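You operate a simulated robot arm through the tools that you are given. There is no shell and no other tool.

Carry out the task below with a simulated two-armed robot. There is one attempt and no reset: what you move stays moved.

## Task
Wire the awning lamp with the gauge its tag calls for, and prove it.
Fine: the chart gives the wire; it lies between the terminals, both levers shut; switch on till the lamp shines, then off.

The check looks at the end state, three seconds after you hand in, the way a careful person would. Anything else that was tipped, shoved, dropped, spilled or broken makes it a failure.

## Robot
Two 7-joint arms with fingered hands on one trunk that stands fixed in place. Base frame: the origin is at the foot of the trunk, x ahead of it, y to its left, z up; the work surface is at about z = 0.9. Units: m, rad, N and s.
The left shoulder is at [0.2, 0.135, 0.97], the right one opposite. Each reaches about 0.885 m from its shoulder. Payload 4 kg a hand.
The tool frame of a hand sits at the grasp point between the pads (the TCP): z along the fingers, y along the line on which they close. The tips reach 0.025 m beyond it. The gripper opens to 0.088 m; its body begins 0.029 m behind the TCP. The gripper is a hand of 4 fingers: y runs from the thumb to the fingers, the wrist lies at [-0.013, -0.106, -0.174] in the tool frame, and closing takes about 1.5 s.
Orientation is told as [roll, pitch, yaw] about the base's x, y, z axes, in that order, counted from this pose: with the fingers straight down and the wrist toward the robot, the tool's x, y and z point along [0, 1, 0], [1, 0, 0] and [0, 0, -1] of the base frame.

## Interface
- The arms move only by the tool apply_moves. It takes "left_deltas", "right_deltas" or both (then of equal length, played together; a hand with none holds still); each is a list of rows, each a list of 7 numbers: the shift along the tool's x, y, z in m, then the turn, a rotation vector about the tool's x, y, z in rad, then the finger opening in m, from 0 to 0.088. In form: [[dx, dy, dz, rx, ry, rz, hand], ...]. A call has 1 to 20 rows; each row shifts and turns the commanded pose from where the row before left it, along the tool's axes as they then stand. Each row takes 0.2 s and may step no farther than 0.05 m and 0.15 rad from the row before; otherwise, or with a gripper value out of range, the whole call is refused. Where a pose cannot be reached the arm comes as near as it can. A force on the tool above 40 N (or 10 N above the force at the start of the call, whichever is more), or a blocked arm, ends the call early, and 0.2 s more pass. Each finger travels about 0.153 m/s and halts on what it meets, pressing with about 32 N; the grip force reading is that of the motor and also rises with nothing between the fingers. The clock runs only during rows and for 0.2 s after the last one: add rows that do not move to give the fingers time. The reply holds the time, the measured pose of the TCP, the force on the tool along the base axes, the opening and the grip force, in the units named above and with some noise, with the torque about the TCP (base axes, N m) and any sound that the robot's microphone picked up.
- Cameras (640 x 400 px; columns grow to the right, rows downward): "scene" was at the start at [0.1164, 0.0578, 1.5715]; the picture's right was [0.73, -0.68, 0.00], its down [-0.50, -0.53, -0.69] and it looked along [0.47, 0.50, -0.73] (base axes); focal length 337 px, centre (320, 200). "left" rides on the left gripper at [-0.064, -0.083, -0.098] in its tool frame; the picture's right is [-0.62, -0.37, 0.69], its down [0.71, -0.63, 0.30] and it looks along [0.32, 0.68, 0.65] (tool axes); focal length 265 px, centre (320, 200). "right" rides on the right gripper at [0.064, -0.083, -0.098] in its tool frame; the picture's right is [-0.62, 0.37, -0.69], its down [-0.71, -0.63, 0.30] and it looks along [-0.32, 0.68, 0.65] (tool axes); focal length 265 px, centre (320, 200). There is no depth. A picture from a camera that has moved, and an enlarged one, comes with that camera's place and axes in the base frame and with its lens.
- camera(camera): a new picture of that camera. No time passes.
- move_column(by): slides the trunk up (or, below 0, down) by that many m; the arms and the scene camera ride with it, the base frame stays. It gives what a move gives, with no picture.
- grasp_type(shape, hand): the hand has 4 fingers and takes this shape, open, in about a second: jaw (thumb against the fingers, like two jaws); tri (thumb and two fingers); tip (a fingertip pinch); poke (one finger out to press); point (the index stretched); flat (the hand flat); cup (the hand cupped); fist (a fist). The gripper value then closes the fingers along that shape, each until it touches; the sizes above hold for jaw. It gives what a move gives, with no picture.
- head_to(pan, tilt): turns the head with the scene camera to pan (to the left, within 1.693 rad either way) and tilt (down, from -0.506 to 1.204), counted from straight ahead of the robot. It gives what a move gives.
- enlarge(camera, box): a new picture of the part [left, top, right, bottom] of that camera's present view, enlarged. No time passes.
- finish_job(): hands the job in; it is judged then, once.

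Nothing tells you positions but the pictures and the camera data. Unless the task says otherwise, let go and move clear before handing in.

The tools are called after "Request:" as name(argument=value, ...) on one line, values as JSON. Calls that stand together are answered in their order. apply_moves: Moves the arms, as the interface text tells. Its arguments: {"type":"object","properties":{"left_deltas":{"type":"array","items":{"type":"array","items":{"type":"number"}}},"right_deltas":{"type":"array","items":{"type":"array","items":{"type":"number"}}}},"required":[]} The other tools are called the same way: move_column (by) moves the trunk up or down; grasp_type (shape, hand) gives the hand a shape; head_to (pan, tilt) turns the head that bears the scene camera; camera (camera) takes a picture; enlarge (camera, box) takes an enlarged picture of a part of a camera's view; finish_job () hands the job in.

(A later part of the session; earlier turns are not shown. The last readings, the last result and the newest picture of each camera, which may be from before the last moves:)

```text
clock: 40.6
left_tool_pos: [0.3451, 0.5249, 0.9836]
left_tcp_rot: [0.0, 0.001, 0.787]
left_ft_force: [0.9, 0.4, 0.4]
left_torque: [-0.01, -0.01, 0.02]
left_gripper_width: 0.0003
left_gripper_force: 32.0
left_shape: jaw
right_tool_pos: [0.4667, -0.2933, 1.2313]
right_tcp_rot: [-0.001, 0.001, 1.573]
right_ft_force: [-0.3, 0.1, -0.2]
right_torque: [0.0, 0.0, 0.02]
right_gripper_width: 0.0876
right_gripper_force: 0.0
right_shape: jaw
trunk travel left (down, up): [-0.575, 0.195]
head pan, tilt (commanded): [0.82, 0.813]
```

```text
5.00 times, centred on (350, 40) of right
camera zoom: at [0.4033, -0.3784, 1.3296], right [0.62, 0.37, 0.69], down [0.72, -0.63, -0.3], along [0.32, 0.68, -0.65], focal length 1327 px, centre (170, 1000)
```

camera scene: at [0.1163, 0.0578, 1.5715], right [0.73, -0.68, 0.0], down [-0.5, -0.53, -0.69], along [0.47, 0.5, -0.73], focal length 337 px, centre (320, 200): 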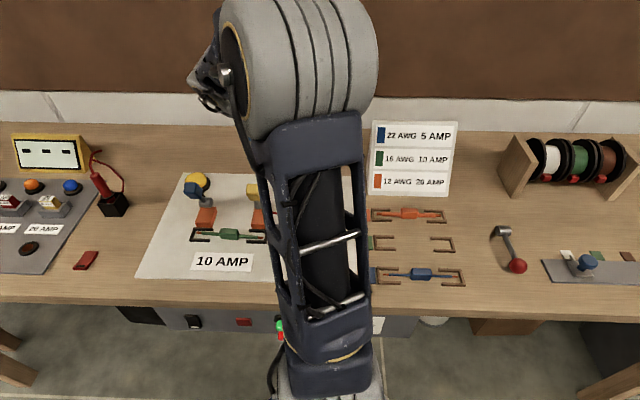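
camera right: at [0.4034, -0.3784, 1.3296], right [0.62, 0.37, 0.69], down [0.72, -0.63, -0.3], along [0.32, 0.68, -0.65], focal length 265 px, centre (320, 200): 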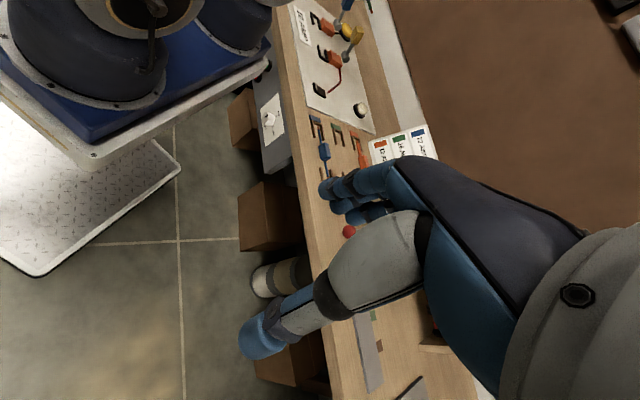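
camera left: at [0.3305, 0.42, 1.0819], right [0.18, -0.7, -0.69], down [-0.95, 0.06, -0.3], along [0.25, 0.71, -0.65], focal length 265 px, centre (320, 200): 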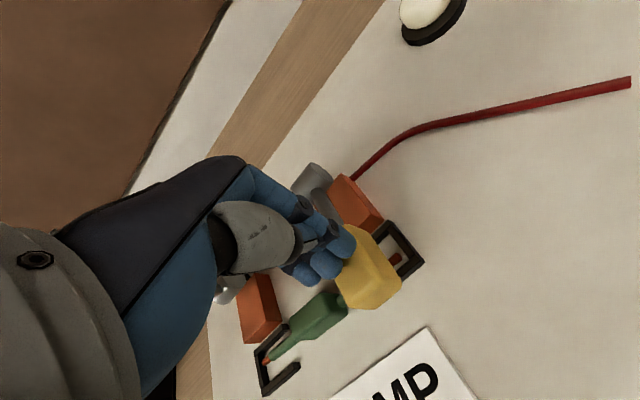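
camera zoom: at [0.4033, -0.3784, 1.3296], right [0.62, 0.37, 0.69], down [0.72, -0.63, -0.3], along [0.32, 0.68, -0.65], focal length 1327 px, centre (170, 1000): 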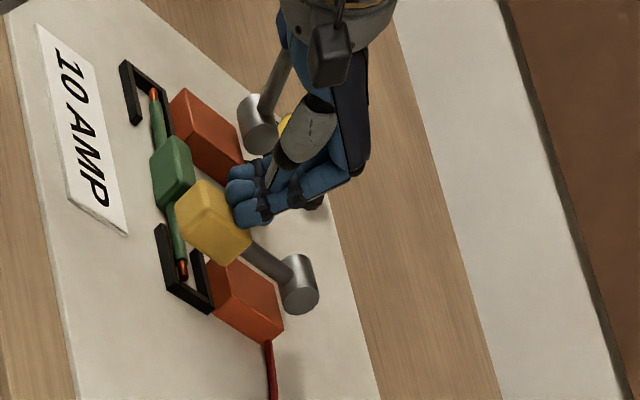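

Request:
apply_moves(left_deltas=[[0, -0.002, 0.005, 0, 0, 0, 0.0], [0, -0.001, 0.005, 0, 0, 0, 0.0]])

Request:
apply_moves(left_deltas=[[0, 0, 0.004, 0, 0, 0, 0.0], [0, 0, 0.003, 0, 0, 0, 0.0]])

Request:
camera(camera="left")

Request:
enlarge(camera="right", box=[300, 0, 400, 80])

```text
clock: 41.2
left_tool_pos: [0.3485, 0.5267, 0.9818]
left_tcp_rot: [0.001, -0.022, 0.782]
left_ft_force: [1.2, -3.6, 16.3]
left_torque: [-0.21, 0.02, 0.03]
left_gripper_width: 0.0
left_gripper_force: 31.7
left_shape: jaw
right_tool_pos: [0.4656, -0.2945, 1.2309]
right_tcp_rot: [0.0, 0.001, 1.572]
right_ft_force: [-0.4, 0.4, 0.6]
right_torque: [0.02, 0.02, -0.01]
right_gripper_width: 0.0875
right_gripper_force: 0.2
right_shape: jaw
trunk travel left (down, up): [-0.575, 0.195]
head pan, tilt (commanded): [0.82, 0.813]
stopped in row 2 (left hand): the force on the tool passed its limit at 45 N (the readings are from after the stop); the commanded pose is now the measured one
```

```text
clock: 41.7
left_tool_pos: [0.3508, 0.5297, 0.9806]
left_tcp_rot: [0.001, -0.033, 0.781]
left_ft_force: [-0.6, -4.1, 19.6]
left_torque: [-0.23, 0.13, 0.01]
left_gripper_width: 0.0
left_gripper_force: 31.1
left_shape: jaw
right_tool_pos: [0.4651, -0.2939, 1.2328]
right_tcp_rot: [0.0, -0.001, 1.571]
right_ft_force: [1.0, 0.1, -0.2]
right_torque: [-0.01, 0.01, 0.0]
right_gripper_width: 0.0877
right_gripper_force: 0.0
right_shape: jaw
trunk travel left (down, up): [-0.575, 0.195]
head pan, tilt (commanded): [0.82, 0.813]
stopped in row 2 (left hand): the force on the tool passed its limit at 44 N (the readings are from after the stop); the commanded pose is now the measured one
```

```text
taken
camera left: at [0.3334, 0.4225, 1.0745], right [0.19, -0.68, -0.7], down [-0.94, 0.07, -0.33], along [0.27, 0.73, -0.63], focal length 265 px, centre (320, 200)
```

left: 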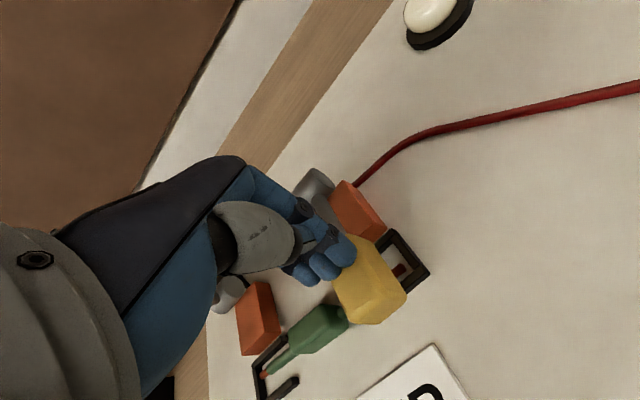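

```text
5.00 times, centred on (350, 40) of right
camera zoom: at [0.403, -0.379, 1.3293], right [0.62, 0.37, 0.69], down [0.72, -0.63, -0.31], along [0.32, 0.68, -0.65], focal length 1327 px, centre (170, 1000)
```

zoom: 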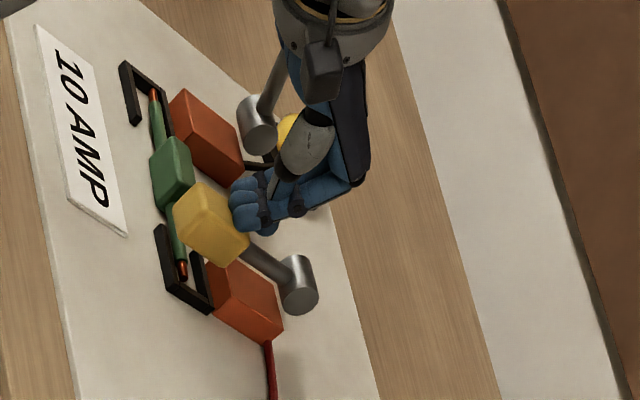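

The lever has come to a hard stop (about 45 N), presumably shut. I'll lift the hand off and check where the lever rests.

Request:
apply_moves(left_deltas=[[0, 0, -0.01, 0, 0, 0, 0.0], [0, 0, -0.03, 0, 0, 0, 0.0], [0, 0, -0.04, 0, 0, 0, 0.0], [0, 0, -0.04, 0, 0, 0, 0.0], [0, 0, -0.03, 0, 0, 0, 0.0]])

Request:
camera(camera="left")

Request:
enlarge(camera="right", box=[300, 0, 400, 80])

Request:
camera(camera="scene")

```text
clock: 42.9
left_tool_pos: [0.3502, 0.5242, 1.1301]
left_tcp_rot: [0.001, -0.028, 0.782]
left_ft_force: [0.0, 0.1, -0.4]
left_torque: [-0.02, 0.02, -0.01]
left_gripper_width: 0.0
left_gripper_force: 32.0
left_shape: jaw
right_tool_pos: [0.4663, -0.2946, 1.2323]
right_tcp_rot: [0.0, 0.002, 1.572]
right_ft_force: [-0.8, 0.2, 0.1]
right_torque: [0.0, 0.0, 0.04]
right_gripper_width: 0.0877
right_gripper_force: 0.1
right_shape: jaw
trunk travel left (down, up): [-0.575, 0.195]
head pan, tilt (commanded): [0.82, 0.813]
```

```text
taken
camera left: at [0.3327, 0.4184, 1.2246], right [0.19, -0.69, -0.7], down [-0.94, 0.07, -0.32], along [0.27, 0.72, -0.63], focal length 265 px, centre (320, 200)
```

left: 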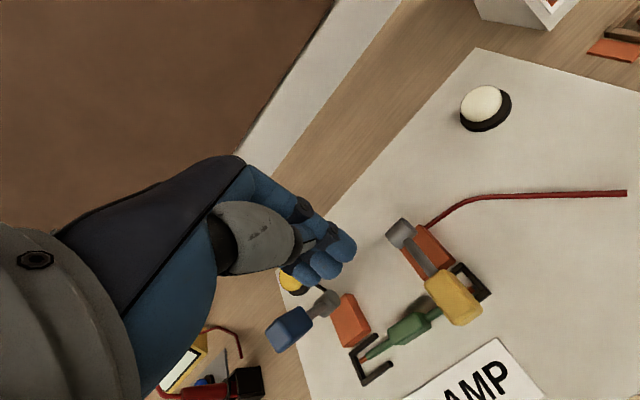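

```text
5.00 times, centred on (350, 40) of right
camera zoom: at [0.4035, -0.3783, 1.3295], right [0.62, 0.37, 0.69], down [0.72, -0.63, -0.3], along [0.32, 0.68, -0.65], focal length 1327 px, centre (170, 1000)
```

zoom: 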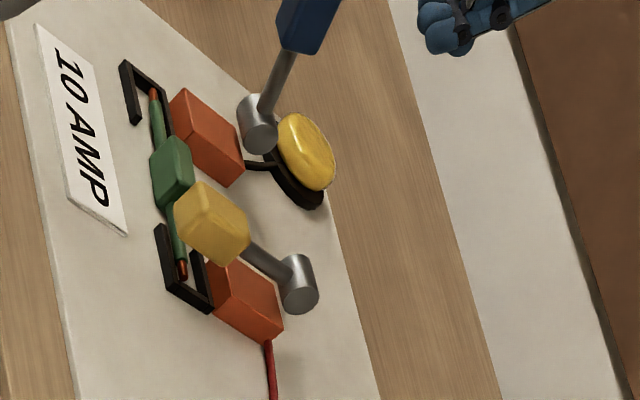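

```text
taken
camera scene: at [0.1165, 0.058, 1.5715], right [0.73, -0.68, 0.0], down [-0.5, -0.53, -0.69], along [0.47, 0.5, -0.73], focal length 337 px, centre (320, 200)
```

scene: 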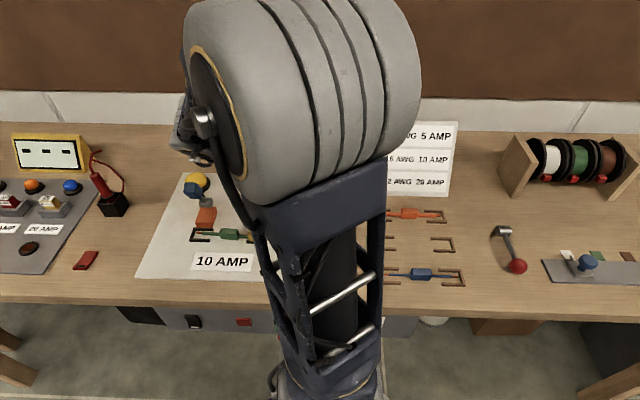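

The yellow lever rests horizontal, with its knob over the bracket and staying down — shut. The blue lever is next; I'll measure its position closely.

Request:
enlarge(camera="scene", box=[160, 160, 280, 260])

Request:
enlarge(camera="left", box=[250, 200, 510, 400])

```text
4.00 times, centred on (220, 210) of scene
camera zoom: at [0.1165, 0.058, 1.5715], right [0.73, -0.68, 0.0], down [-0.5, -0.53, -0.69], along [0.47, 0.5, -0.73], focal length 1348 px, centre (720, 160)
```

zoom: 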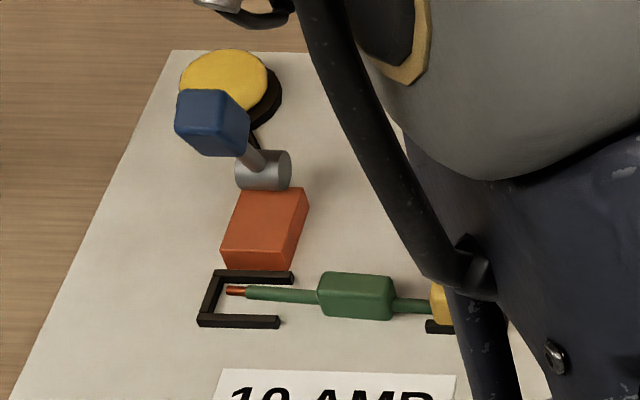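

```text
2.00 times, centred on (380, 300) of left
camera zoom: at [0.3327, 0.4184, 1.2246], right [0.19, -0.69, -0.7], down [-0.94, 0.07, -0.32], along [0.27, 0.72, -0.63], focal length 531 px, centre (200, 0)
```

zoom: 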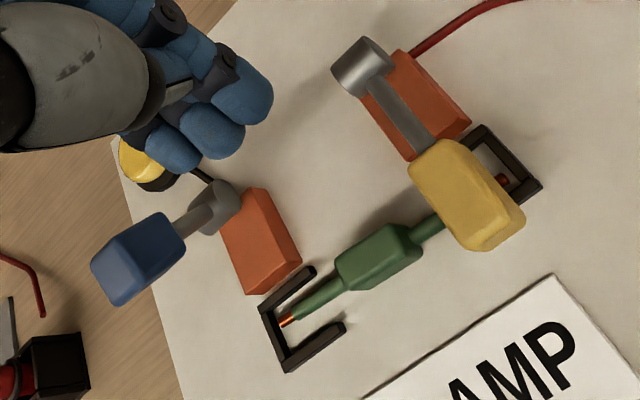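

The blue lever's pivot is about (0.303, 0.682, 0.945) and its knob about (0.279, 0.663, 1.02). I'll move the beak behind it, straighten the small tilt, and repeat the same push.

Request:
apply_moves(left_deltas=[[0, 0, -0.01, 0.028, 0, 0, 0.0], [0.0363, 0.0283, 0, 0, 0, 0, 0.0], [0.0363, 0.0283, 0, 0, 0, 0, 0.0], [0.0363, 0.0283, 0, 0, 0, 0, 0.0], [0.0363, 0.0283, 0, 0, 0, 0, 0.0], [0, 0, 0, 0, 0, 0, 0.0]])

Request:
camera(camera="left")

Request:
enlarge(camera="right", box=[300, 0, 420, 80])

Request:
enlarge(camera="scene", box=[140, 130, 300, 260])

```text
clock: 44.3
left_tool_pos: [0.3254, 0.7106, 1.1387]
left_tcp_rot: [-0.001, 0.001, 0.783]
left_ft_force: [0.2, -0.1, 0.5]
left_torque: [-0.01, -0.02, 0.0]
left_gripper_width: 0.0001
left_gripper_force: 32.2
left_shape: jaw
right_tool_pos: [0.4659, -0.2934, 1.231]
right_tcp_rot: [0.0, 0.0, 1.573]
right_ft_force: [-0.1, -0.1, 0.8]
right_torque: [0.0, -0.02, 0.01]
right_gripper_width: 0.0874
right_gripper_force: 0.0
right_shape: jaw
trunk travel left (down, up): [-0.575, 0.195]
head pan, tilt (commanded): [0.82, 0.813]
```

```text
taken
camera left: at [0.3107, 0.6058, 1.2358], right [0.17, -0.7, -0.69], down [-0.95, 0.07, -0.31], along [0.26, 0.71, -0.65], focal length 265 px, centre (320, 200)
```

left: 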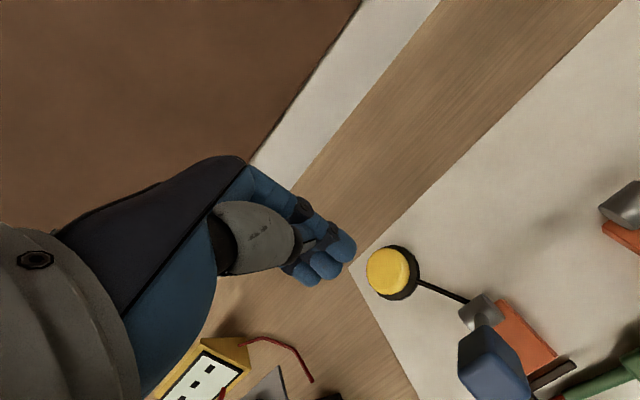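

```text
5.00 times, centred on (360, 40) of right
camera zoom: at [0.4033, -0.3785, 1.3295], right [0.62, 0.37, 0.69], down [0.72, -0.63, -0.3], along [0.32, 0.68, -0.65], focal length 1327 px, centre (120, 1000)
```

zoom: 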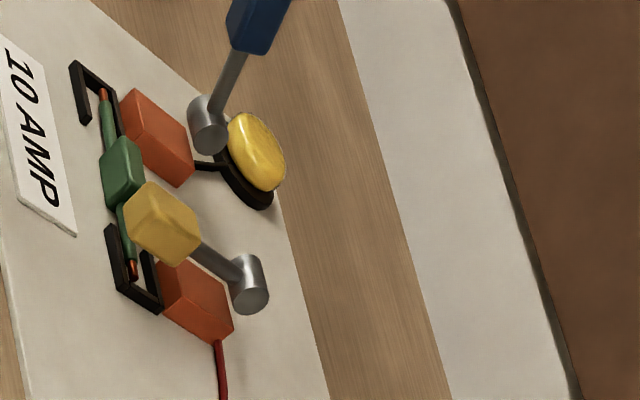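

```text
3.08 times, centred on (220, 195) of scene
camera zoom: at [0.1163, 0.0577, 1.5715], right [0.73, -0.68, 0.0], down [-0.5, -0.53, -0.69], along [0.47, 0.5, -0.73], focal length 1037 px, centre (628, 215)
```

zoom: 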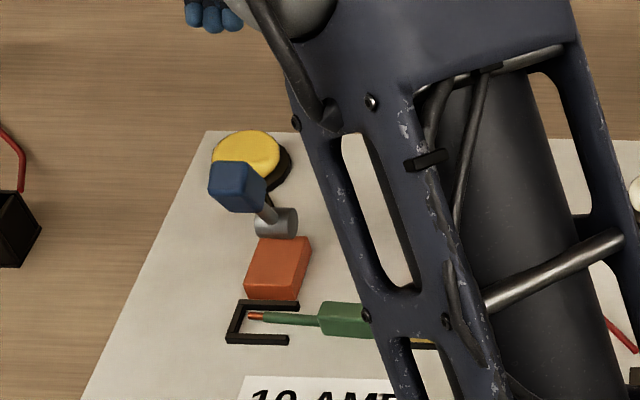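

The beak is behind the blue knob. I'll lower it and start the push along the same arc.

Request:
apply_moves(left_deltas=[[0, 0, 0.04, 0, 0, 0, 0.0], [0, 0, 0.04, 0, 0, 0, 0.0], [0, 0, 0.02, 0, 0, 0, 0.0], [0, -0.012, 0, 0, 0, 0, 0.0], [0, -0.012, 0, 0, 0, 0, 0.0]])

Request:
camera(camera="left")

Request:
enlarge(camera="scene", box=[140, 130, 300, 260])

```text
clock: 45.5
left_tool_pos: [0.3059, 0.6918, 1.0405]
left_tcp_rot: [-0.001, -0.001, 0.782]
left_ft_force: [-0.4, -0.6, 0.2]
left_torque: [0.02, 0.0, 0.0]
left_gripper_width: 0.0
left_gripper_force: 32.0
left_shape: jaw
right_tool_pos: [0.4658, -0.2956, 1.2322]
right_tcp_rot: [0.001, -0.001, 1.572]
right_ft_force: [-0.5, -0.8, -0.3]
right_torque: [0.0, 0.0, 0.0]
right_gripper_width: 0.0875
right_gripper_force: 0.1
right_shape: jaw
trunk travel left (down, up): [-0.575, 0.195]
head pan, tilt (commanded): [0.82, 0.813]
```

```text
taken
camera left: at [0.2925, 0.5874, 1.1368], right [0.17, -0.7, -0.69], down [-0.95, 0.07, -0.31], along [0.26, 0.71, -0.65], focal length 265 px, centre (320, 200)
```

left: 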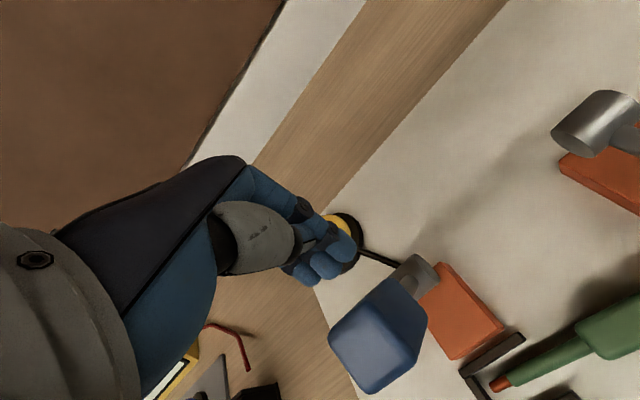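

```text
3.08 times, centred on (220, 195) of scene
camera zoom: at [0.1164, 0.0579, 1.5715], right [0.73, -0.68, 0.0], down [-0.5, -0.53, -0.69], along [0.47, 0.5, -0.73], focal length 1037 px, centre (628, 215)
```

zoom: 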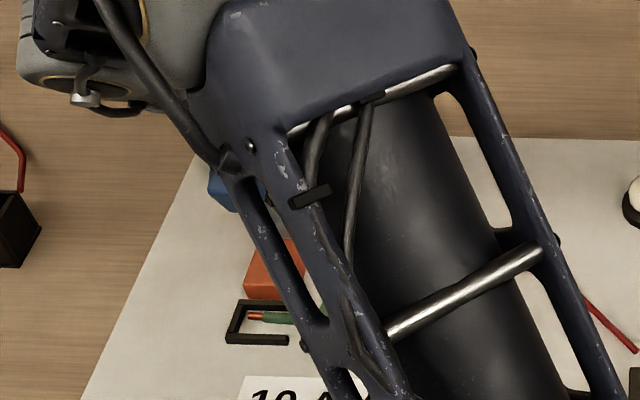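

Request:
apply_moves(left_deltas=[[0, -0.011, 0, 0, 0, 0, 0.0], [0, -0.008, 0.001, 0, 0, 0, 0.0], [0, -0.008, 0.002, 0, 0, 0, 0.0], [0, -0.008, 0.003, 0, 0, 0, 0.0], [0, -0.011, 0.005, 0, 0, 0, 0.0], [0, -0.011, 0.005, 0, 0, 0, 0.0]])

Request:
camera(camera="left")

Request:
enlarge(camera="right", box=[290, 0, 400, 80])

```text
clock: 46.9
left_tool_pos: [0.2674, 0.6513, 1.0229]
left_tcp_rot: [0.0, -0.001, 0.778]
left_ft_force: [0.6, -0.2, 0.3]
left_torque: [-0.01, 0.05, -0.01]
left_gripper_width: 0.0001
left_gripper_force: 31.9
left_shape: jaw
right_tool_pos: [0.4663, -0.2941, 1.2312]
right_tcp_rot: [0.0, -0.001, 1.573]
right_ft_force: [0.1, -0.4, 0.0]
right_torque: [0.02, 0.02, 0.03]
right_gripper_width: 0.0877
right_gripper_force: 0.1
right_shape: jaw
trunk travel left (down, up): [-0.575, 0.195]
head pan, tilt (commanded): [0.82, 0.813]
```

```text
taken
camera left: at [0.2522, 0.546, 1.1201], right [0.17, -0.7, -0.69], down [-0.95, 0.07, -0.31], along [0.26, 0.71, -0.65], focal length 265 px, centre (320, 200)
```

left: 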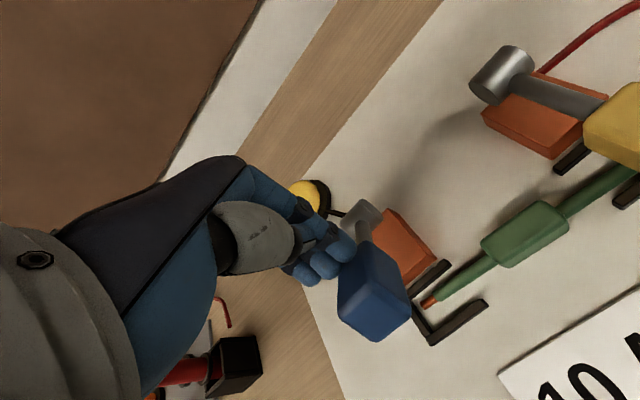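

```text
5.00 times, centred on (345, 40) of right
camera zoom: at [0.4033, -0.3784, 1.3295], right [0.62, 0.37, 0.69], down [0.72, -0.63, -0.3], along [0.32, 0.68, -0.65], focal length 1327 px, centre (195, 1000)
```

zoom: 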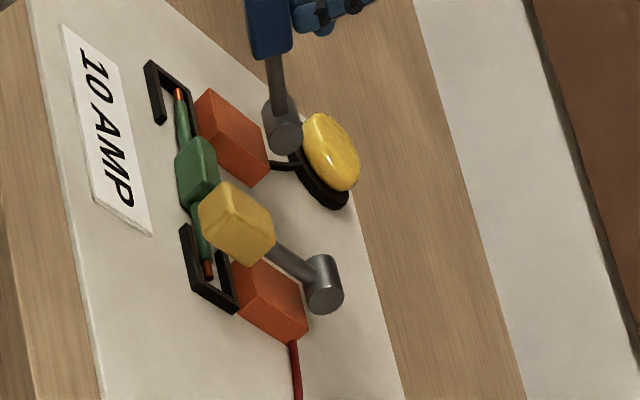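

Request:
apply_moves(left_deltas=[[0, -0.01, 0.006, 0, 0, 0, 0.0], [0, -0.01, 0.006, 0, 0, 0, 0.0], [0, -0.006, 0.01, 0, 0, 0, 0.0], [0, -0.005, 0.01, 0, 0, 0, 0.0], [0, -0.002, 0.006, 0, 0, 0, 0.0]])

Request:
camera(camera="left")

Request:
enlarge(camera="right", box=[290, 0, 400, 80])

```text
clock: 48.1
left_tool_pos: [0.2449, 0.6288, 0.9835]
left_tcp_rot: [-0.001, 0.0, 0.778]
left_ft_force: [-0.1, 1.0, -1.1]
left_torque: [0.01, 0.0, -0.01]
left_gripper_width: 0.0001
left_gripper_force: 32.6
left_shape: jaw
right_tool_pos: [0.4669, -0.2959, 1.2323]
right_tcp_rot: [-0.001, 0.002, 1.573]
right_ft_force: [-0.3, -0.4, -0.8]
right_torque: [-0.05, 0.03, 0.02]
right_gripper_width: 0.0878
right_gripper_force: 0.1
right_shape: jaw
trunk travel left (down, up): [-0.575, 0.195]
head pan, tilt (commanded): [0.82, 0.813]
```

```text
taken
camera left: at [0.2294, 0.5237, 1.0815], right [0.17, -0.7, -0.69], down [-0.95, 0.07, -0.31], along [0.26, 0.71, -0.65], focal length 265 px, centre (320, 200)
```

left: 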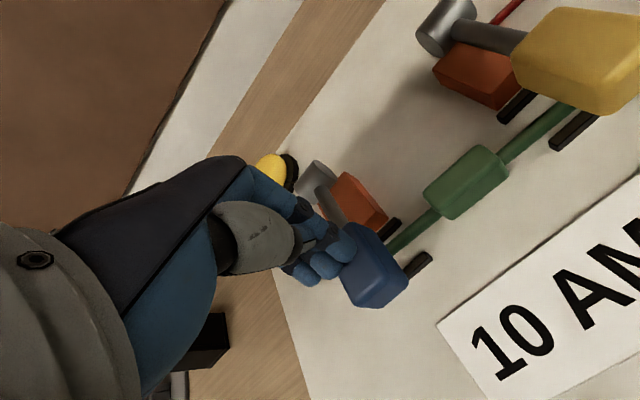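

```text
5.00 times, centred on (345, 40) of right
camera zoom: at [0.4033, -0.3785, 1.3295], right [0.62, 0.37, 0.69], down [0.72, -0.63, -0.3], along [0.32, 0.68, -0.65], focal length 1327 px, centre (195, 1000)
```

zoom: 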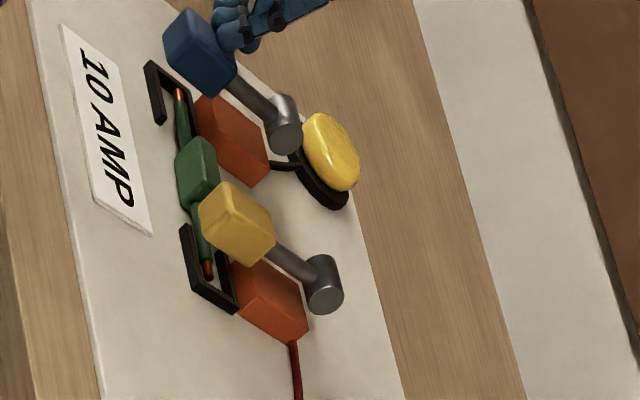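

The blue lever is almost parallel to the shut yellow one. I'll press the last bit in small steps until the stop.

Request:
apply_moves(left_deltas=[[0, -0.002, 0.003, 0, 0, 0, 0.0], [0, -0.001, 0.003, 0, 0, 0, 0.0]])

Request:
apply_moves(left_deltas=[[0, 0, 0.002, 0, 0, 0, 0.0], [0, 0, 0.002, 0, 0, 0, 0.0]])

Request:
enlarge(camera="right", box=[290, 0, 400, 80])

```text
clock: 48.7
left_tool_pos: [0.2442, 0.6286, 0.9823]
left_tcp_rot: [0.002, -0.008, 0.779]
left_ft_force: [5.4, 5.2, 24.4]
left_torque: [0.0, -0.08, 0.0]
left_gripper_width: 0.0
left_gripper_force: 32.0
left_shape: jaw
right_tool_pos: [0.4671, -0.2945, 1.2322]
right_tcp_rot: [0.002, -0.001, 1.573]
right_ft_force: [0.0, 0.2, 0.0]
right_torque: [0.03, 0.02, -0.02]
right_gripper_width: 0.0875
right_gripper_force: 0.0
right_shape: jaw
trunk travel left (down, up): [-0.575, 0.195]
head pan, tilt (commanded): [0.82, 0.813]
```

```text
clock: 49.1
left_tool_pos: [0.2474, 0.6304, 0.9813]
left_tcp_rot: [0.003, -0.014, 0.776]
left_ft_force: [1.2, -1.9, 14.3]
left_torque: [-0.15, 0.04, -0.03]
left_gripper_width: 0.0
left_gripper_force: 31.8
left_shape: jaw
right_tool_pos: [0.4665, -0.2949, 1.2328]
right_tcp_rot: [0.001, -0.002, 1.572]
right_ft_force: [0.0, 0.4, -0.3]
right_torque: [-0.02, -0.03, -0.01]
right_gripper_width: 0.0876
right_gripper_force: 0.0
right_shape: jaw
trunk travel left (down, up): [-0.575, 0.195]
head pan, tilt (commanded): [0.82, 0.813]
stopped in row 2 (left hand): the force on the tool passed its limit at 42 N (the readings are from after the stop); the commanded pose is now the measured one
```

```text
5.00 times, centred on (345, 40) of right
camera zoom: at [0.4032, -0.3789, 1.3291], right [0.62, 0.37, 0.69], down [0.71, -0.63, -0.31], along [0.32, 0.68, -0.65], focal length 1327 px, centre (195, 1000)
```

zoom: 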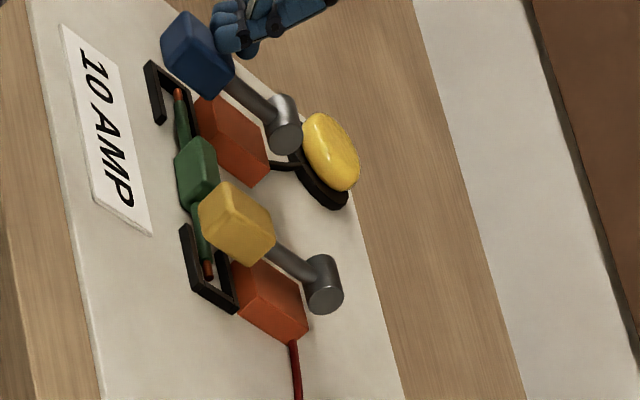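

Both levers are at their stops and parallel. I'll lift the left hand off and take a clear look at everything, including the switch.

Request:
apply_moves(left_deltas=[[0, 0, -0.01, 0, 0, 0, 0.0], [0, 0, -0.03, 0, 0, 0, 0.0], [0, 0, -0.04, 0, 0, 0, 0.0], [0, 0, -0.04, 0, 0, 0, 0.0], [0, 0, -0.04, 0.014, 0, 0, 0.0], [0.04, -0.015, 0, 0, 0, 0, 0.0], [0.04, -0.015, 0, 0, 0, 0, 0.0], [0.04, -0.015, 0, 0, 0, 0, 0.0]])

Request:
camera(camera="scene")

Request:
camera(camera="left")

Request:
enlarge(camera="right", box=[290, 0, 400, 120])

```text
clock: 50.9
left_tool_pos: [0.125, 0.6788, 1.1401]
left_tcp_rot: [0.001, 0.005, 0.774]
left_ft_force: [-0.6, -0.2, 0.5]
left_torque: [0.0, -0.01, 0.01]
left_gripper_width: 0.0
left_gripper_force: 32.5
left_shape: jaw
right_tool_pos: [0.4651, -0.2943, 1.2316]
right_tcp_rot: [0.0, 0.0, 1.572]
right_ft_force: [0.9, 0.3, -0.8]
right_torque: [0.0, 0.04, -0.01]
right_gripper_width: 0.0876
right_gripper_force: 0.0
right_shape: jaw
trunk travel left (down, up): [-0.575, 0.195]
head pan, tilt (commanded): [0.82, 0.813]
```

```text
taken
camera scene: at [0.1167, 0.0575, 1.5715], right [0.73, -0.68, 0.0], down [-0.5, -0.53, -0.69], along [0.47, 0.5, -0.73], focal length 337 px, centre (320, 200)
```

scene: 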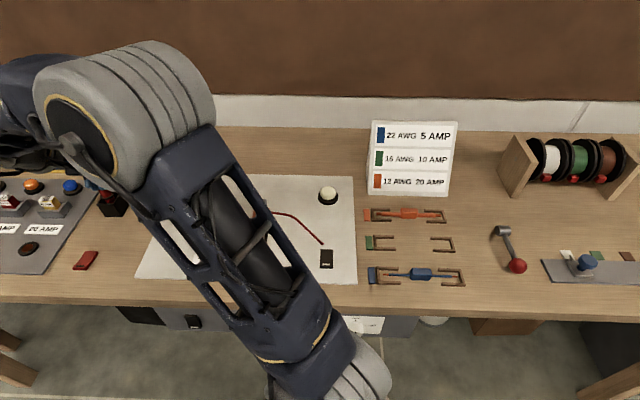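

```text
taken
camera left: at [0.1105, 0.5751, 1.2385], right [0.17, -0.7, -0.69], down [-0.95, 0.07, -0.3], along [0.26, 0.71, -0.66], focal length 265 px, centre (320, 200)
```

left: 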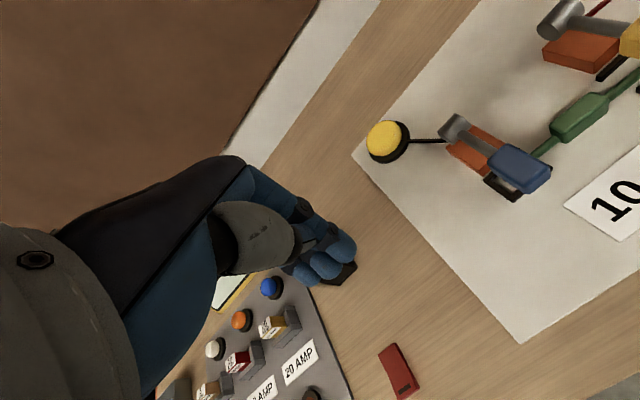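

```text
3.33 times, centred on (345, 60) of right
camera zoom: at [0.4034, -0.3788, 1.3294], right [0.62, 0.37, 0.69], down [0.71, -0.63, -0.3], along [0.32, 0.68, -0.65], focal length 885 px, centre (237, 667)
```

zoom: 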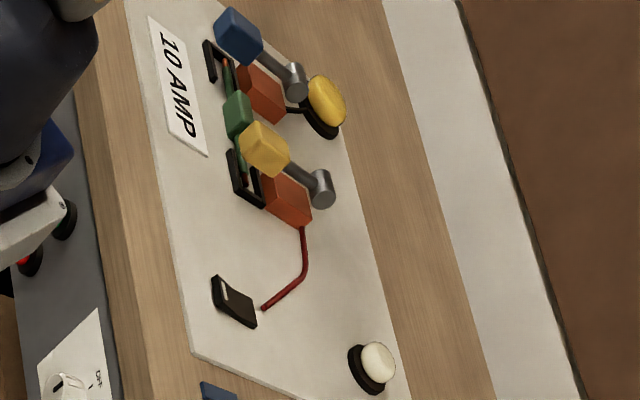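

Both levers lie shut and the lamp is dark. Now I'll look closely at the switch.

Request:
enlarge(camera="right", box=[305, 70, 345, 100])

Request:
enlarge(camera="scene", box=[305, 235, 350, 280])

Request:
enlarge(camera="right", box=[310, 0, 350, 30])

Request:
enlarge(camera="right", box=[310, 30, 350, 65])

```text
13.33 times, centred on (325, 85) of right
camera zoom: at [0.4034, -0.3788, 1.3294], right [0.62, 0.37, 0.69], down [0.71, -0.63, -0.3], along [0.32, 0.68, -0.65], focal length 3539 px, centre (253, 1733)
```

zoom: 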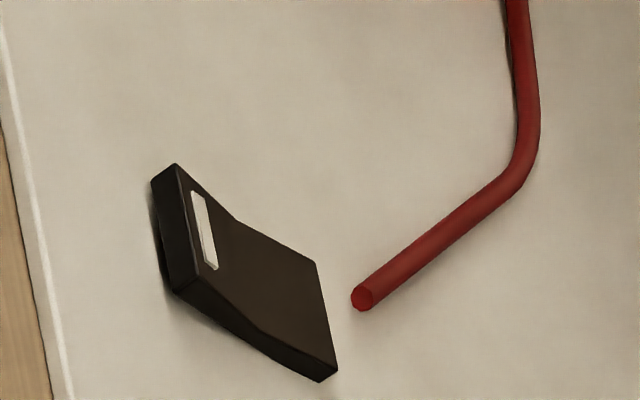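

```text
8.89 times, centred on (328, 258) of scene
camera zoom: at [0.1167, 0.0575, 1.5715], right [0.73, -0.68, 0.0], down [-0.5, -0.53, -0.69], along [0.47, 0.5, -0.73], focal length 2996 px, centre (253, -311)
```

zoom: 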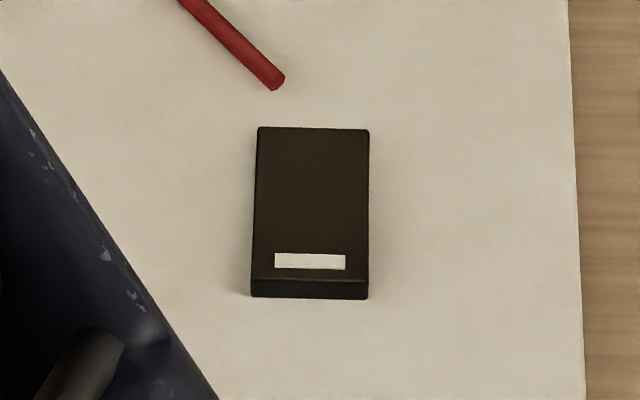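

```text
13.33 times, centred on (330, 15) of right
camera zoom: at [0.4034, -0.3788, 1.3294], right [0.62, 0.37, 0.69], down [0.71, -0.63, -0.3], along [0.32, 0.68, -0.65], focal length 3539 px, centre (187, 2667)
```

zoom: 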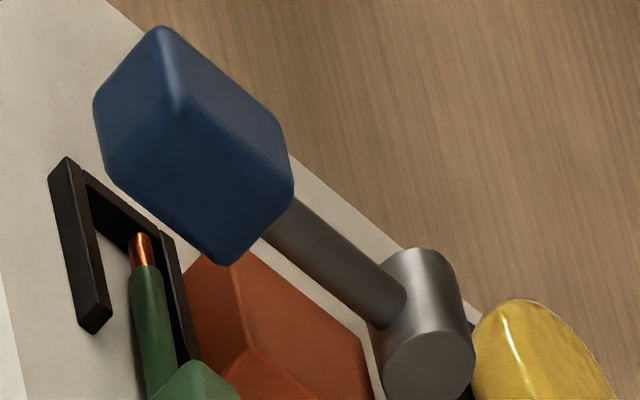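

```text
11.43 times, centred on (330, 48) of right
camera zoom: at [0.4034, -0.3788, 1.3294], right [0.62, 0.37, 0.69], down [0.71, -0.63, -0.3], along [0.32, 0.68, -0.65], focal length 3033 px, centre (206, 1943)
```

zoom: 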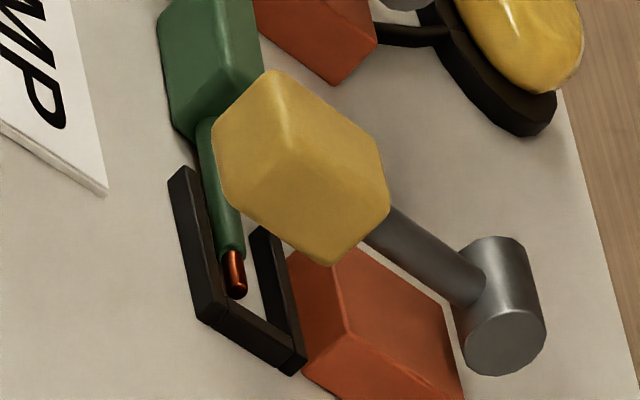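

The switch is a rocker: its white-marked end (toward the robot) is raised and the far end is down. I'll bring the closed left hand over the marked end at about (0.409, 0.350), which keeps the lamp visible to the scene camera.

Request:
apply_moves(left_deltas=[[-0.0434, -0.0029, 0, 0, 0, 0, 0.0], [-0.0434, -0.0029, 0, 0, 0, 0, 0.0], [-0.0434, -0.0029, 0, 0, 0, 0, 0.0], [-0.0434, -0.0029, 0, 0, 0, 0, 0.0], [-0.0434, -0.0029, 0, 0, 0, 0, 0.0], [-0.0434, -0.0029, 0, 0, 0, 0, 0.0], [-0.0434, -0.0029, 0, 0, 0, 0, 0.0], [-0.0434, -0.0029, 0, 0, 0, 0, 0.0], [-0.0434, -0.0029, 0, 0, 0, 0, 0.0], [-0.0434, -0.0029, 0, 0, 0, 0, 0.0], [0, 0, 0, 0, 0, 0, 0.0]])

Request:
camera(camera="scene")

Request:
camera(camera="left")

Request:
camera(camera="right")

```text
clock: 53.3
left_tool_pos: [0.4089, 0.3547, 1.1389]
left_tcp_rot: [0.001, 0.003, 0.776]
left_ft_force: [-0.7, 0.7, -0.2]
left_torque: [-0.04, 0.0, -0.03]
left_gripper_width: 0.0002
left_gripper_force: 31.9
left_shape: jaw
right_tool_pos: [0.4659, -0.2946, 1.2316]
right_tcp_rot: [0.0, -0.001, 1.571]
right_ft_force: [-0.1, -0.3, -0.4]
right_torque: [-0.01, -0.01, -0.01]
right_gripper_width: 0.0874
right_gripper_force: 0.1
right_shape: jaw
trunk travel left (down, up): [-0.575, 0.195]
head pan, tilt (commanded): [0.82, 0.813]
```

```text
taken
camera scene: at [0.1163, 0.0578, 1.5715], right [0.73, -0.68, 0.0], down [-0.5, -0.53, -0.69], along [0.47, 0.5, -0.73], focal length 337 px, centre (320, 200)
```

scene: 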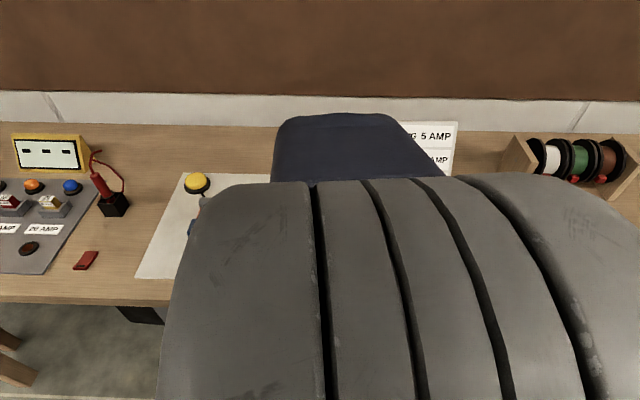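

```text
taken
camera left: at [0.3946, 0.2493, 1.2359], right [0.17, -0.7, -0.69], down [-0.95, 0.07, -0.3], along [0.26, 0.71, -0.66], focal length 265 px, centre (320, 200)
```

left: 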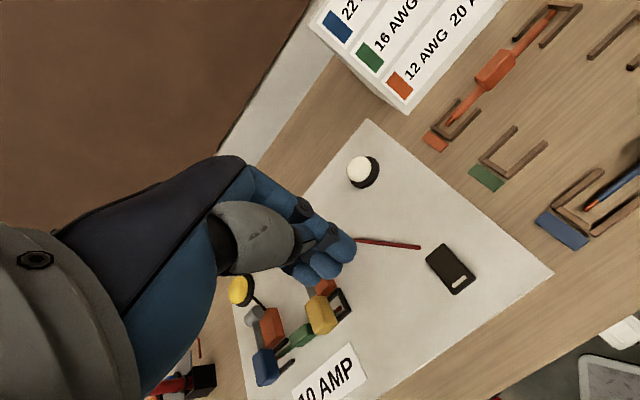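

```text
taken
camera right: at [0.4033, -0.3784, 1.3295], right [0.62, 0.37, 0.69], down [0.72, -0.63, -0.3], along [0.32, 0.68, -0.65], focal length 265 px, centre (320, 200)
```

right: 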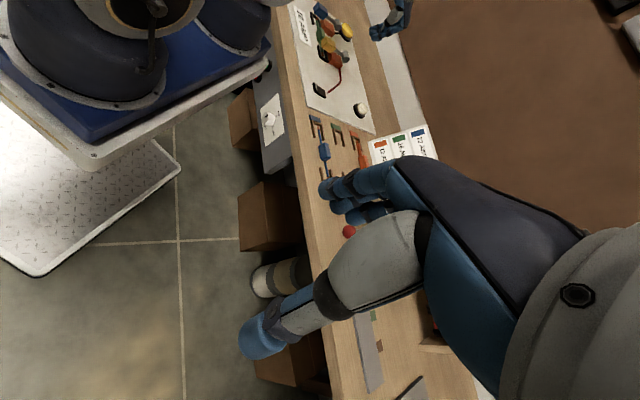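

The hand is directly over the white mark, and both the scene and left cameras can see the lamp. I'll descend to just above the rocker.

Request:
apply_moves(left_deltas=[[0, -0.004, 0.036, 0, 0, 0, 0.0], [0, 0, 0.036, 0, 0, 0, 0.0], [0, 0, 0.036, 0, 0, 0, 0.0], [0, 0, 0.036, 0, 0, 0, 0.0], [0, 0, 0.034, 0, 0, 0, 0.0], [0, 0, 0, 0, 0, 0, 0.0]])

Request:
camera(camera="left")

Request:
enlarge(camera="right", box=[295, 60, 355, 100])

Request:
camera(camera="scene")

```text
clock: 54.9
left_tool_pos: [0.3905, 0.4386, 1.0346]
left_tcp_rot: [0.001, 0.003, 0.962]
left_ft_force: [-0.4, -0.1, 0.4]
left_torque: [0.0, 0.0, 0.03]
left_gripper_width: 0.0002
left_gripper_force: 32.1
left_shape: jaw
left hand out of reach, approached as far as the arm can: row 1, 2, 3, 4, 5
right_tool_pos: [0.4657, -0.2947, 1.2323]
right_tcp_rot: [-0.001, 0.001, 1.573]
right_ft_force: [0.0, 0.3, 0.5]
right_torque: [-0.03, -0.01, -0.03]
right_gripper_width: 0.0876
right_gripper_force: 0.0
right_shape: jaw
trunk travel left (down, up): [-0.575, 0.195]
head pan, tilt (commanded): [0.82, 0.813]
stopped in row 6 (left hand): the arm was blocked; the commanded pose is now the measured one
```

```text
taken
camera left: at [0.3952, 0.3328, 1.1311], right [0.3, -0.66, -0.69], down [-0.95, -0.11, -0.3], along [0.12, 0.74, -0.66], focal length 265 px, centre (320, 200)
```

left: 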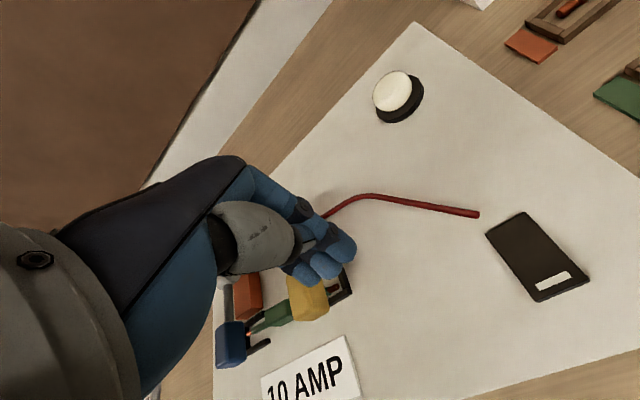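

```text
10.00 times, centred on (325, 80) of right
camera zoom: at [0.4029, -0.3782, 1.3297], right [0.62, 0.37, 0.69], down [0.72, -0.63, -0.3], along [0.32, 0.68, -0.65], focal length 2654 px, centre (270, 1400)
```

zoom: 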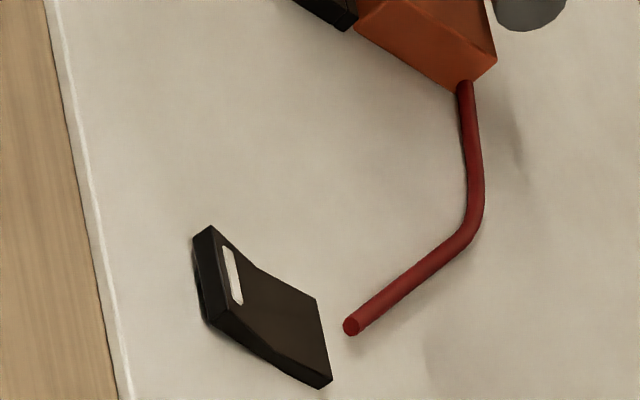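

```text
taken
camera scene: at [0.116, 0.0581, 1.5716], right [0.73, -0.68, 0.0], down [-0.5, -0.53, -0.69], along [0.47, 0.5, -0.73], focal length 337 px, centre (320, 200)
```

scene: 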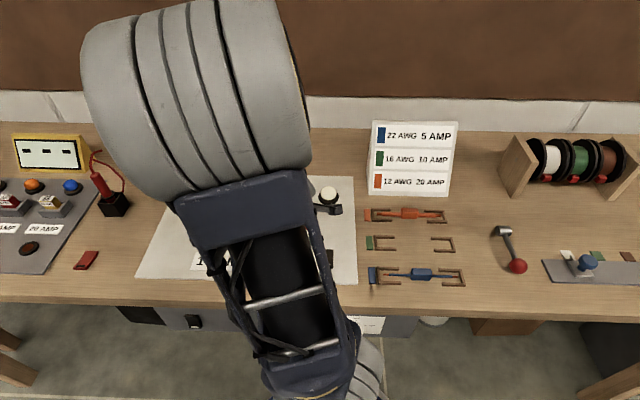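

The left arm folded up short of that spot: the switch is too near its shoulder, and nothing was touched. I'll lift the left hand, park it on the left as a lamp watcher, and press the switch with the right hand's poking finger.

Request:
apply_moves(left_deltas=[[0, 0, -0.04, 0, 0, 0, 0.0], [0, 0, -0.04, 0, 0, 0, 0.0], [0, 0, -0.03, 0, 0, 0, 0.0], [0.0444, 0.0057, 0, 0, 0, 0, 0.0], [0.0444, 0.0057, 0, 0, 0, 0, 0.0], [0.0444, 0.0057, 0, 0, 0, 0, 0.0], [0.0444, 0.0057, 0, 0, 0, 0, 0.0], [0.0444, 0.0057, 0, 0, 0, 0, 0.0], [0.0444, 0.0057, 0, 0, 0, 0, 0.0], [0.0444, 0.0057, 0, 0, 0, 0, 0.0], [0.0444, 0.0057, 0, 0, 0, 0, 0.0], [0, 0, 0, 0, 0, 0.09, 0.0], [0, 0, 0, 0, 0, 0.09, 0.0]])

Request:
grasp_type(shape="poke", hand="right")

Request:
camera(camera="right")

Request:
camera(camera="left")

Request:
camera(camera="scene")

```text
clock: 57.7
left_tool_pos: [0.127, 0.6798, 1.1413]
left_tcp_rot: [0.0, 0.005, 0.779]
left_ft_force: [-0.3, 0.0, 0.7]
left_torque: [-0.01, 0.0, 0.0]
left_gripper_width: 0.0
left_gripper_force: 32.2
left_shape: jaw
left hand out of reach, approached as far as the arm can: row 1
right_tool_pos: [0.465, -0.2945, 1.2322]
right_tcp_rot: [0.002, 0.0, 1.574]
right_ft_force: [-0.5, 0.4, -0.1]
right_torque: [0.06, 0.0, -0.02]
right_gripper_width: 0.0874
right_gripper_force: 0.1
right_shape: jaw
trunk travel left (down, up): [-0.575, 0.195]
head pan, tilt (commanded): [0.82, 0.813]
```

```text
clock: 58.6
left_tool_pos: [0.1261, 0.6793, 1.1405]
left_tcp_rot: [0.001, 0.007, 0.779]
left_ft_force: [-0.1, -0.6, -0.1]
left_torque: [-0.03, 0.0, 0.0]
left_gripper_width: 0.0002
left_gripper_force: 31.9
left_shape: jaw
right_tool_pos: [0.4656, -0.2961, 1.2324]
right_tcp_rot: [0.001, 0.0, 1.57]
right_ft_force: [0.3, -0.9, 0.2]
right_torque: [0.04, 0.0, 0.0]
right_gripper_width: 0.0
right_gripper_force: 0.1
right_shape: poke
trunk travel left (down, up): [-0.575, 0.195]
head pan, tilt (commanded): [0.82, 0.813]
```

```text
taken
camera right: at [0.4032, -0.3784, 1.3295], right [0.62, 0.37, 0.69], down [0.72, -0.63, -0.3], along [0.32, 0.68, -0.65], focal length 265 px, centre (320, 200)
```

right: 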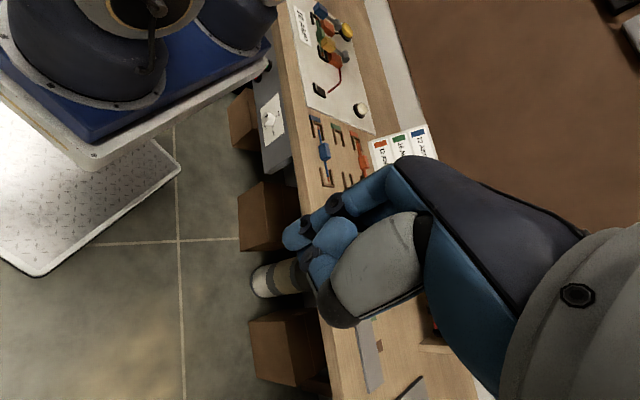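

```text
taken
camera left: at [0.1122, 0.5763, 1.2383], right [0.17, -0.7, -0.69], down [-0.95, 0.06, -0.3], along [0.26, 0.71, -0.66], focal length 265 px, centre (320, 200)
```

left: 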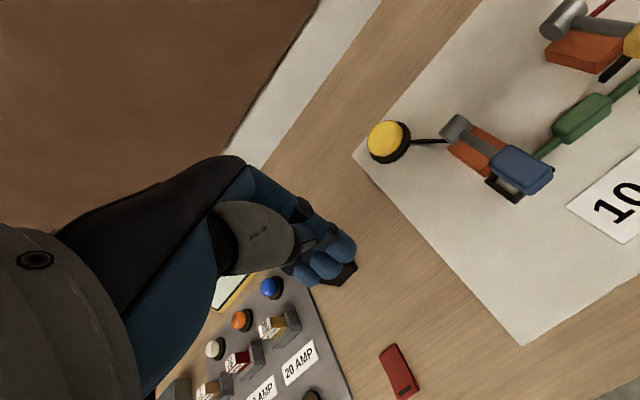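

```text
taken
camera scene: at [0.1163, 0.0578, 1.5715], right [0.73, -0.68, 0.0], down [-0.5, -0.53, -0.69], along [0.47, 0.5, -0.73], focal length 337 px, centre (320, 200)
```

scene: 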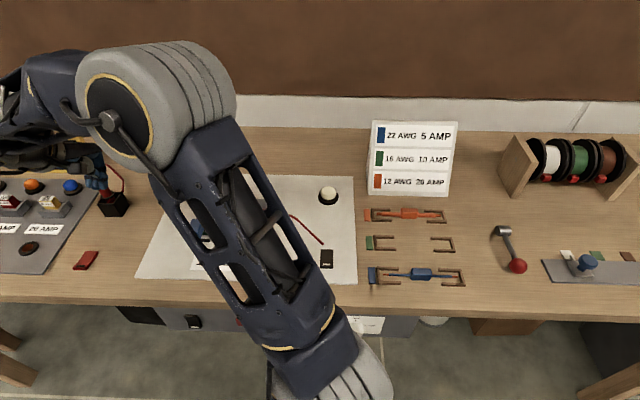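

The right hand now has one finger out. I'll zoom in to see where its tip lies.

Request:
enlarge(camera="right", box=[260, 150, 440, 340])

Request:
head_to(pan=-0.2, tilt=0.6)

Request:
camera(camera="scene")

```text
2.11 times, centred on (350, 245) of right
camera zoom: at [0.4032, -0.3784, 1.3295], right [0.62, 0.37, 0.69], down [0.72, -0.63, -0.3], along [0.32, 0.68, -0.65], focal length 559 px, centre (257, 105)
```

zoom: 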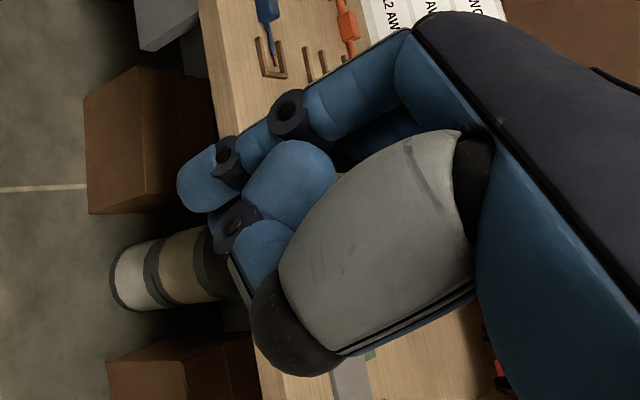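

```text
clock: 59.9
left_tool_pos: [0.1266, 0.6811, 1.1409]
left_tcp_rot: [0.0, 0.006, 0.78]
left_ft_force: [-0.1, -0.2, 0.9]
left_torque: [-0.01, 0.0, -0.04]
left_gripper_width: 0.0001
left_gripper_force: 32.0
left_shape: jaw
right_tool_pos: [0.4662, -0.294, 1.2329]
right_tcp_rot: [0.0, -0.001, 1.572]
right_ft_force: [0.1, -0.5, -0.8]
right_torque: [-0.01, 0.02, 0.0]
right_gripper_width: 0.0
right_gripper_force: 0.0
right_shape: poke
trunk travel left (down, up): [-0.575, 0.195]
head pan, tilt (commanded): [-0.201, 0.6]
```

```text
taken
camera scene: at [0.1484, -0.0182, 1.5895], right [-0.2, -0.98, 0.0], down [-0.55, 0.11, -0.82], along [0.81, -0.16, -0.57], focal length 337 px, centre (320, 200)
```

scene: 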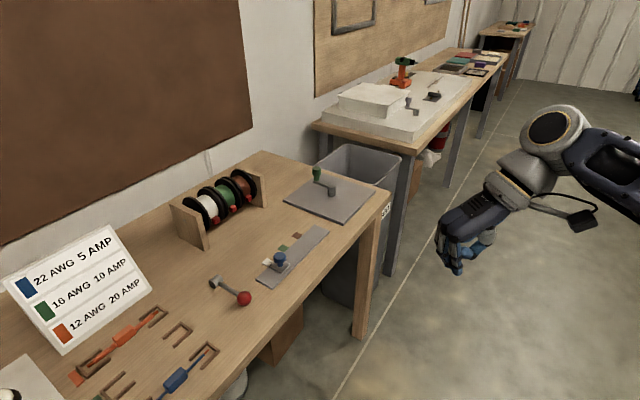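

Request:
enlarge(camera="scene", box=[420, 170, 540, 290])

```text
3.33 times, centred on (480, 230) of scene
camera zoom: at [0.1484, -0.0182, 1.5895], right [-0.2, -0.98, 0.0], down [-0.55, 0.11, -0.82], along [0.81, -0.16, -0.57], focal length 1124 px, centre (-213, 100)
```

zoom: 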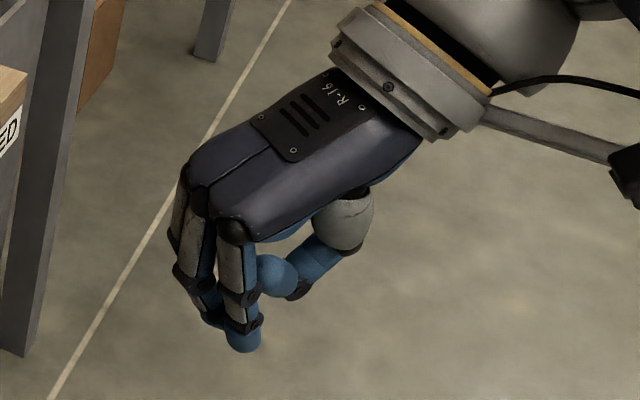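

The poking fingertip is at about (0.007, 0.001, 0.026) in the right tool frame. Before moving, I'll test which gripper value keeps the finger stretched.

Request:
apply_moves(right_deltas=[[0, 0, 0, 0, 0, 0, 0.088], [0, 0, 0, 0, 0, 0, 0.088], [0, 0, 0, 0, 0, 0, 0.088], [0, 0, 0, 0, 0, 0, 0.088]])

Request:
enlarge(camera="scene", box=[420, 170, 540, 290])

```text
clock: 60.9
left_tool_pos: [0.1258, 0.6801, 1.1416]
left_tcp_rot: [0.001, 0.006, 0.78]
left_ft_force: [0.1, 0.2, -0.5]
left_torque: [-0.01, -0.01, 0.02]
left_gripper_width: 0.0001
left_gripper_force: 32.3
left_shape: jaw
right_tool_pos: [0.4651, -0.2947, 1.232]
right_tcp_rot: [-0.001, -0.001, 1.574]
right_ft_force: [-0.6, 0.4, -0.6]
right_torque: [0.0, -0.02, 0.02]
right_gripper_width: 0.0
right_gripper_force: 0.0
right_shape: poke
trunk travel left (down, up): [-0.575, 0.195]
head pan, tilt (commanded): [-0.201, 0.6]
```

```text
3.33 times, centred on (480, 230) of scene
camera zoom: at [0.1484, -0.0183, 1.5895], right [-0.2, -0.98, 0.0], down [-0.55, 0.11, -0.83], along [0.81, -0.16, -0.56], focal length 1124 px, centre (-213, 100)
```

zoom: 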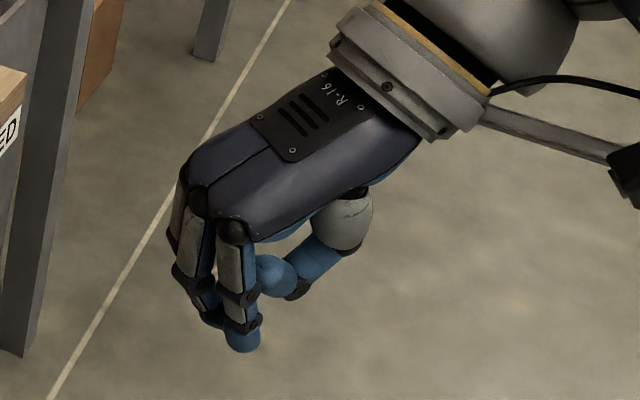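

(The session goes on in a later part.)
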